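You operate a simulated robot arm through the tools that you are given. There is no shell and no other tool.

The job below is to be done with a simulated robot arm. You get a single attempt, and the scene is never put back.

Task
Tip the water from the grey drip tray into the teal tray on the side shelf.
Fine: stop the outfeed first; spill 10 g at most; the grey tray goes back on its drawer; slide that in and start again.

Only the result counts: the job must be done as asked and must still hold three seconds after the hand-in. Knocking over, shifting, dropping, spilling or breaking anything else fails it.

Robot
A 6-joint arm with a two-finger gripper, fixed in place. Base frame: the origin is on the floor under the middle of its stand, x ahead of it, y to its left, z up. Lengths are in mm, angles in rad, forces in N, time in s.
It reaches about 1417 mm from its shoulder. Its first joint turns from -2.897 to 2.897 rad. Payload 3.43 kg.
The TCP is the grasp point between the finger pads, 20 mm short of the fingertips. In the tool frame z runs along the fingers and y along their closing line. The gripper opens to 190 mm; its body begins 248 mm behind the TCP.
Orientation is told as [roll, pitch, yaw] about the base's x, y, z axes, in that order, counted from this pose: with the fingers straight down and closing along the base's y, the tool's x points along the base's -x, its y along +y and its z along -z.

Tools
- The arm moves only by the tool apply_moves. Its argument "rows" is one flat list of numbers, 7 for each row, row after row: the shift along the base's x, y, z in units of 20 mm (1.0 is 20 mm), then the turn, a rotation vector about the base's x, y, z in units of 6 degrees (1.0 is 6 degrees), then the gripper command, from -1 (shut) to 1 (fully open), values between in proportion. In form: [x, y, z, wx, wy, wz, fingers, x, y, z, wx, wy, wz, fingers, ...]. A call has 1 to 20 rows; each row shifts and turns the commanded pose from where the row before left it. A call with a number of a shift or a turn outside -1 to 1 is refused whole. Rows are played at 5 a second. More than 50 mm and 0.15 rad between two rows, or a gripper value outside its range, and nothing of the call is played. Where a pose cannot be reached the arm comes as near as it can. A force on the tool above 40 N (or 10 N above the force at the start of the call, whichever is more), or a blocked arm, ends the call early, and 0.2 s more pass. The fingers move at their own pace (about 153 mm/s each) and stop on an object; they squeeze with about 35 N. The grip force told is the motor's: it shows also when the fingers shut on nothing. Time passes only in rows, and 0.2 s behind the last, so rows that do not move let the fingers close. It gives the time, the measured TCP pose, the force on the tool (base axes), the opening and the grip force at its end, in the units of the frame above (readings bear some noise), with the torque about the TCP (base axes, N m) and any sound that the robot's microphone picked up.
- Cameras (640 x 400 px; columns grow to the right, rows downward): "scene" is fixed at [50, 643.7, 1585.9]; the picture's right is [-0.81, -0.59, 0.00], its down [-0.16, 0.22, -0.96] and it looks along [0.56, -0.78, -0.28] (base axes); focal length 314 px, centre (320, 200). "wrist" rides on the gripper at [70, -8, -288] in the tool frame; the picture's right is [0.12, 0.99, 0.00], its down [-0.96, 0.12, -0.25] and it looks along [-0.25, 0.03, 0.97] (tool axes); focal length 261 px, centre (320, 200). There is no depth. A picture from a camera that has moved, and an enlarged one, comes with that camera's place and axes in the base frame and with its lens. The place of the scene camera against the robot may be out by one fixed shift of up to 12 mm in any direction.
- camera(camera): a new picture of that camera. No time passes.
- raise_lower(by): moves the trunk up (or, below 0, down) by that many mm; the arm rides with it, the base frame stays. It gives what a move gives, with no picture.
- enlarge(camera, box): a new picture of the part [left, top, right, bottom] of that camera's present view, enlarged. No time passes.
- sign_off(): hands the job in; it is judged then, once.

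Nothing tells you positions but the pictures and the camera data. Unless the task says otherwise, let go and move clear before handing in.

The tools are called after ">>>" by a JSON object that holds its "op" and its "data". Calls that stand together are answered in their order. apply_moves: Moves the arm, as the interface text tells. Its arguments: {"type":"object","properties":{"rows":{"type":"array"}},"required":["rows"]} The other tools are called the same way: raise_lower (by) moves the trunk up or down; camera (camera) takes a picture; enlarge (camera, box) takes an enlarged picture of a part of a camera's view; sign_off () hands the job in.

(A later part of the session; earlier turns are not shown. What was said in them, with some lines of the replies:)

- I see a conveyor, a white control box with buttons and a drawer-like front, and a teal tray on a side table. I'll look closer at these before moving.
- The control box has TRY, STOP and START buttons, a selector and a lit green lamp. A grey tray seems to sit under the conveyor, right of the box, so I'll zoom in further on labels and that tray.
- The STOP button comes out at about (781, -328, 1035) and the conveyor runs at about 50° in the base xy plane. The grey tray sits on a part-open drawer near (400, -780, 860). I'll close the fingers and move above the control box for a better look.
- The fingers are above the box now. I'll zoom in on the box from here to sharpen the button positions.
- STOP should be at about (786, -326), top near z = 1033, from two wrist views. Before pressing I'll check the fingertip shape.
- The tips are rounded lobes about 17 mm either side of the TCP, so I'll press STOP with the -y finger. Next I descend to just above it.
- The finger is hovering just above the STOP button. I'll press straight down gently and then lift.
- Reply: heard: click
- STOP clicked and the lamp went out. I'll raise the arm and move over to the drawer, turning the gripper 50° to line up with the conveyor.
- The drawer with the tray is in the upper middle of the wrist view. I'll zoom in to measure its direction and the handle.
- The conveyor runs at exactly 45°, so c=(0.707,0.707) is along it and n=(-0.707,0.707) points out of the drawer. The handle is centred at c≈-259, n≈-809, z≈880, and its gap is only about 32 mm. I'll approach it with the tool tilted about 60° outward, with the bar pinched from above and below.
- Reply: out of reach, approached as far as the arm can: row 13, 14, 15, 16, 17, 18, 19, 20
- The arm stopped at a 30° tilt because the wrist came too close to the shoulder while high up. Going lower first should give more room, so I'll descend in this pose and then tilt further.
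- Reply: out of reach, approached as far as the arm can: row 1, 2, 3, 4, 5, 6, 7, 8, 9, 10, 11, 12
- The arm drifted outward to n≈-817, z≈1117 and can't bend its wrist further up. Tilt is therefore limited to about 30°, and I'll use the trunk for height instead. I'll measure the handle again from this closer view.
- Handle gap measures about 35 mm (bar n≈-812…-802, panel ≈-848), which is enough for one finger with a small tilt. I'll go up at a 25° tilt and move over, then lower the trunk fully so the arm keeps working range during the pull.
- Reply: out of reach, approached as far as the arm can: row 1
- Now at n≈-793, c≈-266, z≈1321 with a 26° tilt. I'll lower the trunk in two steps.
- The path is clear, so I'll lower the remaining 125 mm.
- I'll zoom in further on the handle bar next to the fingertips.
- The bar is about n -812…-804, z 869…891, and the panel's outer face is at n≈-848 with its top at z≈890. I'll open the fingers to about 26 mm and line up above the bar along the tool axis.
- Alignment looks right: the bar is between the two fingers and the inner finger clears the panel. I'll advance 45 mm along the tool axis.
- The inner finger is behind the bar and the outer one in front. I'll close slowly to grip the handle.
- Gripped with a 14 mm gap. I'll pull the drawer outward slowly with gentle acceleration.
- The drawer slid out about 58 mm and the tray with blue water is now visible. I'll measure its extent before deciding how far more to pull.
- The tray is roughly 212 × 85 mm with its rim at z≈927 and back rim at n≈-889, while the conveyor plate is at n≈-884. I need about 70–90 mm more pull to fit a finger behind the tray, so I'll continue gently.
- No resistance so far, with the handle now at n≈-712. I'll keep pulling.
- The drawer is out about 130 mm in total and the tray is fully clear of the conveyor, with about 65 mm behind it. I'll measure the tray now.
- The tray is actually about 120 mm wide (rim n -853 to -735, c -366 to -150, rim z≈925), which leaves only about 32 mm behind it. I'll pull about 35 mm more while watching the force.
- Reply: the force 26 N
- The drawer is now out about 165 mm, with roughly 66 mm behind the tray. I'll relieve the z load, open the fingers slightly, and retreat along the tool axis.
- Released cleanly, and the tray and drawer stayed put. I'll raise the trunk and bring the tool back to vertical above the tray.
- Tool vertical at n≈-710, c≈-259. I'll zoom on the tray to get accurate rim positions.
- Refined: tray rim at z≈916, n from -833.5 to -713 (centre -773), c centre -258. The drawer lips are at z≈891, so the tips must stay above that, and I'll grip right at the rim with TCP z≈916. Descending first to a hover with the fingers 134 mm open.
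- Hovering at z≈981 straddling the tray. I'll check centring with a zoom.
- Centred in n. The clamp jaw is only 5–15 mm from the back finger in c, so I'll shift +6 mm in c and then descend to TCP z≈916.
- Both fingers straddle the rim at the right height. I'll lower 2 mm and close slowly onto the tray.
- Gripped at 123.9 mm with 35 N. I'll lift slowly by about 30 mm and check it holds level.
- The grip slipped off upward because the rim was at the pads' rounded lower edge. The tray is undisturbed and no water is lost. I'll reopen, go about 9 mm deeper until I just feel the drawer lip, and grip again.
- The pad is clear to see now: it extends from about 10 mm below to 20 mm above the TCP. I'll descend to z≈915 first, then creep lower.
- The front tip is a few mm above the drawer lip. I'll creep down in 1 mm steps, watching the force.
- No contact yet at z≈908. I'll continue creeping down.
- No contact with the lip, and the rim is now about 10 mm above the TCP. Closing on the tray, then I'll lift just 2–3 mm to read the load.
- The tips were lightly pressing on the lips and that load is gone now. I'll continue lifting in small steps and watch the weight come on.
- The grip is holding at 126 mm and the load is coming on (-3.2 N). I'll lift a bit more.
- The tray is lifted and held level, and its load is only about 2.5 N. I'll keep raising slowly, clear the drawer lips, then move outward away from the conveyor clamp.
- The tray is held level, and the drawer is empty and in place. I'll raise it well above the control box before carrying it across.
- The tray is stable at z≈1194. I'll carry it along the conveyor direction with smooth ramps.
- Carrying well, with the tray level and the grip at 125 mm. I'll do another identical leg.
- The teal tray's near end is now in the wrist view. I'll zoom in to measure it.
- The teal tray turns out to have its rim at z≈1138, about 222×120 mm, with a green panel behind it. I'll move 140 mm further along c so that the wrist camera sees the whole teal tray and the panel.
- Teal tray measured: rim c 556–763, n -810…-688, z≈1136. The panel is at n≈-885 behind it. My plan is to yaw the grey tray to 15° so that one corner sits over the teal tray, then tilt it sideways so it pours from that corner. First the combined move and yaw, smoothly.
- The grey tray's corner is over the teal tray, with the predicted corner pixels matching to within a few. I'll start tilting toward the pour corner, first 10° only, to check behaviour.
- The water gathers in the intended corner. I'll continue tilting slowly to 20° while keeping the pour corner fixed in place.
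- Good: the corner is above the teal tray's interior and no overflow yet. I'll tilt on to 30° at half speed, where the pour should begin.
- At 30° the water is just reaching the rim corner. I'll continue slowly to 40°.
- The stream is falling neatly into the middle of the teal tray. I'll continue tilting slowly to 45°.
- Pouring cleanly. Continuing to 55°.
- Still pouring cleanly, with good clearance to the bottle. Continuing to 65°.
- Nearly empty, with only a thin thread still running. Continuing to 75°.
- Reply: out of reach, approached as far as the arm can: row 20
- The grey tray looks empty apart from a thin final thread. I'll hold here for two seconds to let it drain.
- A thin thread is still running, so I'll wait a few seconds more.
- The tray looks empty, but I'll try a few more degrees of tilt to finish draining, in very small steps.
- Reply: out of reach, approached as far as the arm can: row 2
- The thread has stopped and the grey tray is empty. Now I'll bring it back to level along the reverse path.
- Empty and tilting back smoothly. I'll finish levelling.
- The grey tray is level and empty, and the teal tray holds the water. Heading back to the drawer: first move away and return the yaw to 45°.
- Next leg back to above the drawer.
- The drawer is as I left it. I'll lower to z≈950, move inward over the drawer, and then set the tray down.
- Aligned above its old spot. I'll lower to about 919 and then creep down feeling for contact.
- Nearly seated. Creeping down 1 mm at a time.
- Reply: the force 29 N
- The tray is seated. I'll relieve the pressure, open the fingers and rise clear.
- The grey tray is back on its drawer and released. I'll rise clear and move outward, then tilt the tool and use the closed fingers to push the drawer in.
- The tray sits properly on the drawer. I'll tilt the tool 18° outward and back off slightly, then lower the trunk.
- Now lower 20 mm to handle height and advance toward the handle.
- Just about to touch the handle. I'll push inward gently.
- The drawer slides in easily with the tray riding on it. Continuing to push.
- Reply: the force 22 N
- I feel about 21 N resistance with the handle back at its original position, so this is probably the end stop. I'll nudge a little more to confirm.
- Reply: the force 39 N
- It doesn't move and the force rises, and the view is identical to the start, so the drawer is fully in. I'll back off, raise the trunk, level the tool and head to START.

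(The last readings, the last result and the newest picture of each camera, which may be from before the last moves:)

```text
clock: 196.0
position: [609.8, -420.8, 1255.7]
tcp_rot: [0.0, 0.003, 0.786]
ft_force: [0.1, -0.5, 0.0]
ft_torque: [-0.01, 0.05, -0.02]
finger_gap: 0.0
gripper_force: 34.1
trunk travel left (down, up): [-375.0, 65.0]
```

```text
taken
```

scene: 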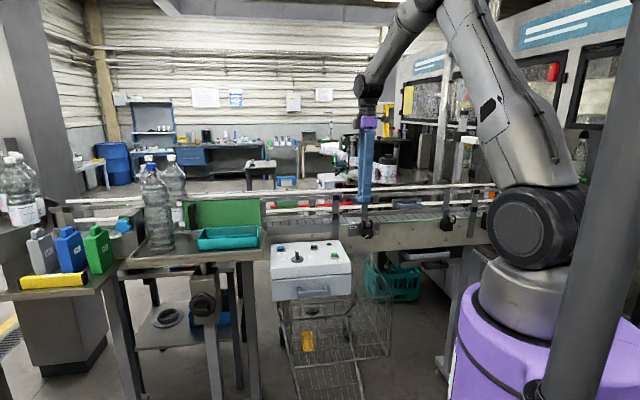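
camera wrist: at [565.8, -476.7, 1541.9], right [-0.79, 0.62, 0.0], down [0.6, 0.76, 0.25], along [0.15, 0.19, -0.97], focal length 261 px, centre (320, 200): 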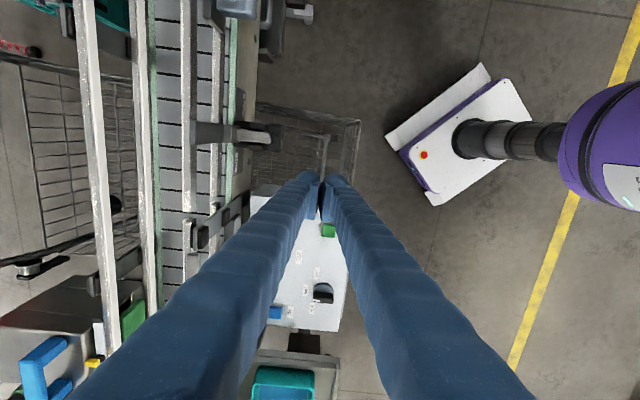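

START is exactly where predicted (pixel check matches). Moving to hover above it with the -n finger over the button.

>>> {"op": "apply_moves", "data": {"rows": [0.339, 0.778, -0.5, 0, 0, 0, -1, 0.339, 0.778, -0.9, 0, 0, 0, -1, 0.339, 0.778, -0.9, 0, 0, 0, -1, 0.339, 0.778, -0.9, 0, 0, 0, -1, 0.339, 0.778, -0.9, 0, 0, 0, -1, 0.339, 0.778, -0.9, 0, 0, 0, -1, 0.339, 0.778, -0.9, 0, 0, 0, -1, 0.339, 0.778, -0.9, 0, 0, 0, -1, 0, 0, -0.9, 0, 0, 0, -1, 0, 0, -0.9, 0, 0, 0, -1, 0, 0, -0.2, 0, 0, 0, -1]}}

>>> {"op": "enlarge", "data": {"camera": "scene", "box": [260, 190, 370, 270]}}

>>> {"op": "enlarge", "data": {"camera": "wrist", "box": [230, 120, 410, 260]}}

```text
clock: 198.4
position: [664.6, -296.4, 1078.1]
tcp_rot: [0.002, 0.001, 0.788]
ft_force: [0.8, -0.2, 0.7]
ft_torque: [0.0, -0.04, -0.01]
finger_gap: 0.0
gripper_force: 34.0
trunk travel left (down, up): [-375.0, 65.0]
```

```text
5.00 times, centred on (315, 230) of scene
camera zoom: at [50.0, 643.7, 1585.9], right [-0.81, -0.59, 0.0], down [-0.16, 0.22, -0.96], along [0.56, -0.78, -0.28], focal length 1570 px, centre (345, 50)
```

zoom: 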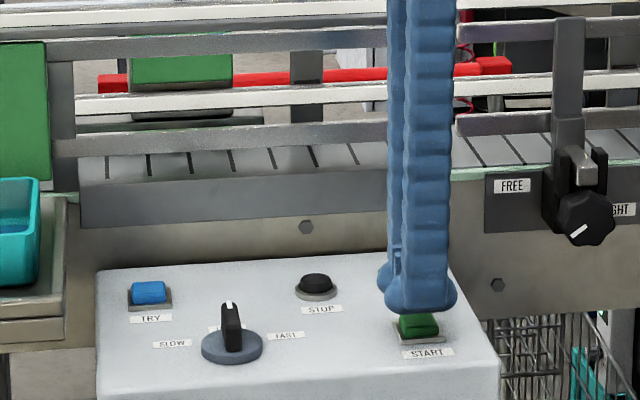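

```text
2.86 times, centred on (320, 190) of wrist
camera zoom: at [621.7, -352.6, 1365.5], right [-0.79, 0.62, 0.0], down [0.6, 0.76, 0.25], along [0.15, 0.19, -0.97], focal length 745 px, centre (320, 229)
```

zoom: 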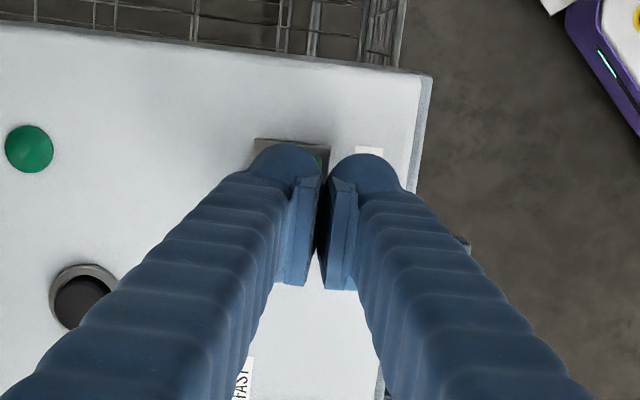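

Aligned over START. Pressing straight down gently.

>>> {"op": "apply_moves", "data": {"rows": [0, 0, -0.4, 0, 0, 0, -1, 0, 0, -0.4, 0, 0, 0, -1, 0, 0, -0.2, 0, 0, 0, -1, 0, 0, -0.15, 0, 0, 0, -1, 0, 0, -0.15, 0, 0, 0, -1, 0, 0, -0.1, 0, 0, 0, -1]}}

>>> {"op": "enlarge", "data": {"camera": "scene", "box": [260, 190, 370, 270]}}

```text
clock: 199.8
position: [663.9, -296.6, 1051.2]
tcp_rot: [-0.003, 0.001, 0.786]
ft_force: [3.0, 0.2, 12.8]
ft_torque: [-0.12, -0.15, 0.01]
finger_gap: 0.0
gripper_force: 34.6
trunk travel left (down, up): [-375.0, 65.0]
heard: click
```

```text
5.00 times, centred on (315, 230) of scene
camera zoom: at [50.0, 643.7, 1585.9], right [-0.81, -0.59, 0.0], down [-0.16, 0.22, -0.96], along [0.56, -0.78, -0.28], focal length 1570 px, centre (345, 50)
```

zoom: 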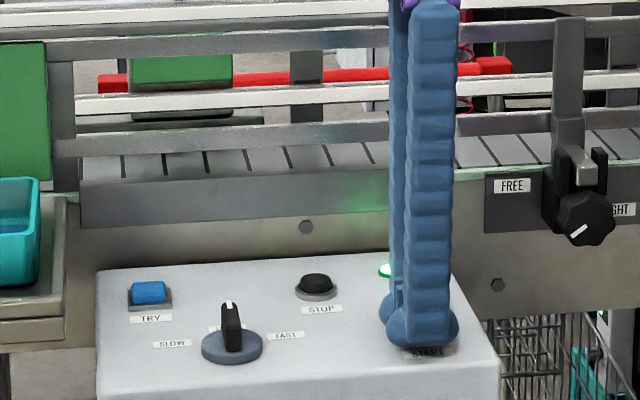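

The START click was heard and the green lamp is lit again. I'll lift off and move clear, then check everything.

>>> {"op": "apply_moves", "data": {"rows": [0, 0, 0.4, 0, 0, 0, -1, 0, 0, 0.8, 0, 0, 0, -1, 0, 0, 0.9, 0, 0, 0, -1, 0, 0, 0.9, 0, 0, 0, -1, 0, 0, 0.9, 0, 0, 0, -1, 0, 0, 0.9, 0, 0, 0, -1, 0, 0, 0.9, 0, 0, 0, -1, 0, 0, 0.9, 0, 0, 0, -1, 0, 0, 0.9, 0, 0, 0, -1, 0, 0, 0.9, 0, 0, 0, -1, -0.5, 0.3, 0.9, 0, 0, 0, -1, -0.7, 0.3, 0.9, 0, 0, 0, -1, -0.7, 0.3, 0.9, 0, 0, 0, -1, -0.7, 0.3, 0.9, 0, 0, 0, -1, -0.7, 0.3, 0.6, 0, 0, 0, -1, -0.7, 0.3, 0, 0, 0, 0, -1]}}

>>> {"op": "camera", "data": {"camera": "scene"}}

>>> {"op": "enlarge", "data": {"camera": "scene", "box": [180, 180, 340, 280]}}

>>> {"op": "enlarge", "data": {"camera": "scene", "box": [360, 230, 480, 305]}}

>>> {"op": "enlarge", "data": {"camera": "scene", "box": [240, 220, 400, 320]}}

>>> {"op": "camera", "data": {"camera": "wrist"}}

```text
clock: 203.2
position: [583.3, -260.2, 1302.5]
tcp_rot: [-0.001, 0.002, 0.785]
ft_force: [0.8, -0.5, 0.1]
ft_torque: [-0.05, -0.03, 0.03]
finger_gap: 0.0
gripper_force: 34.5
trunk travel left (down, up): [-375.0, 65.0]
```

```text
taken
```

scene: 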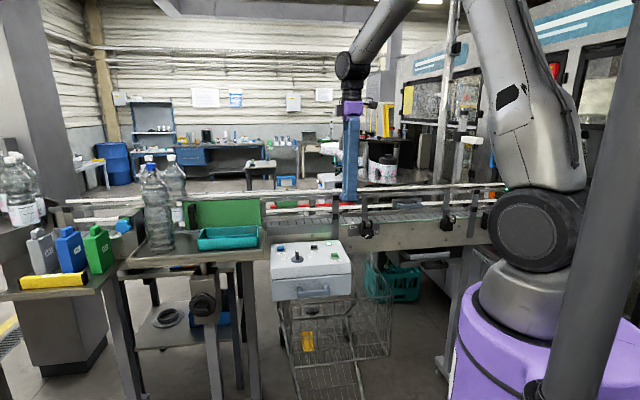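

```text
4.00 times, centred on (260, 230) of scene
camera zoom: at [50.0, 643.7, 1585.9], right [-0.81, -0.59, 0.0], down [-0.16, 0.22, -0.96], along [0.56, -0.78, -0.28], focal length 1256 px, centre (560, 80)
```

zoom: 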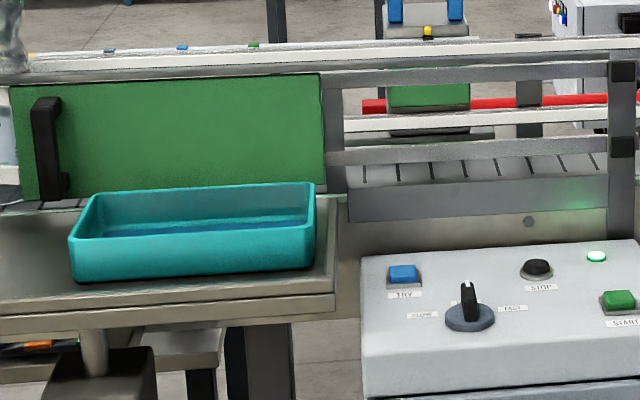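

```text
5.33 times, centred on (420, 268) of scene
camera zoom: at [50.0, 643.7, 1585.9], right [-0.81, -0.59, 0.0], down [-0.16, 0.22, -0.96], along [0.56, -0.78, -0.28], focal length 1675 px, centre (-213, -160)
```

zoom: 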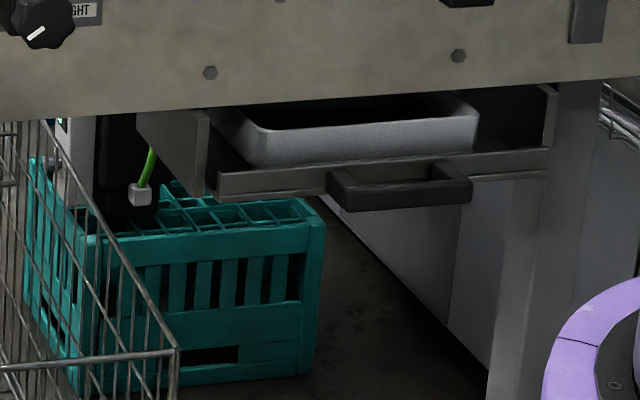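

```text
4.00 times, centred on (320, 270) of scene
camera zoom: at [50.0, 643.7, 1585.9], right [-0.81, -0.59, 0.0], down [-0.16, 0.22, -0.96], along [0.56, -0.78, -0.28], focal length 1256 px, centre (320, -80)
```

zoom: 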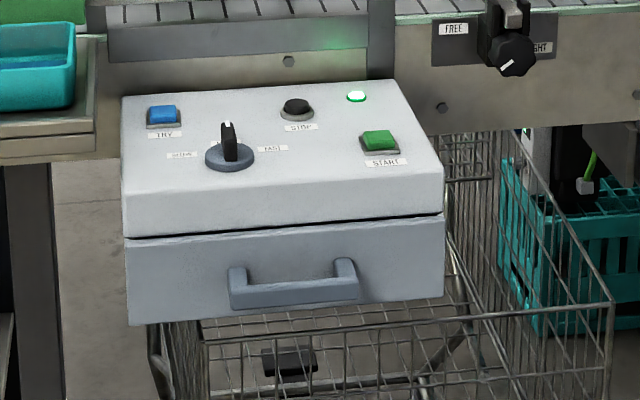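

```text
taken
camera wrist: at [539.5, -316.1, 1590.3], right [-0.79, 0.62, 0.0], down [0.6, 0.76, 0.25], along [0.15, 0.19, -0.97], focal length 261 px, centre (320, 200)
```

wrist: 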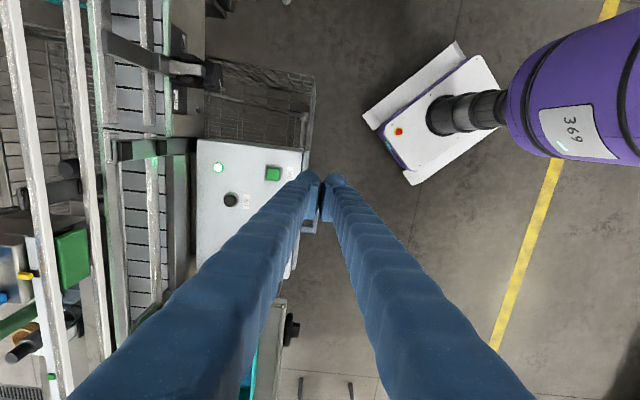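

Everything matches what was asked. The outfeed lamp is green, the grey tray is back in its closed drawer and empty, the water is in the teal tray, no spill is visible, and the gripper is clear. Handing in.

>>> {"op": "sign_off", "data": {}}

```text
The job is handed in.
```

The water from the grey drip tray is now in the teal tray on the side shelf, and I've handed the job in. I haven't been told how it was judged.

- **Outfeed stopped:** I pressed STOP first; it clicked and the green lamp went out.
- **Pour:** I tipped the grey tray over one corner, and the stream fell inside the teal tray. The grey tray looked empty afterwards, and I saw no spill in the camera views.
- **Tray and drawer:** The grey tray is back on its drawer. I pushed the drawer in until it hit its stop, which is where it was at the start.
- **Outfeed restarted:** I pressed START; it clicked and the green lamp is lit again.

My first grip on the tray slipped off the rim before it left the drawer. I saw no water lost, and the second grip held throughout. The gripper is empty and clear of everything.
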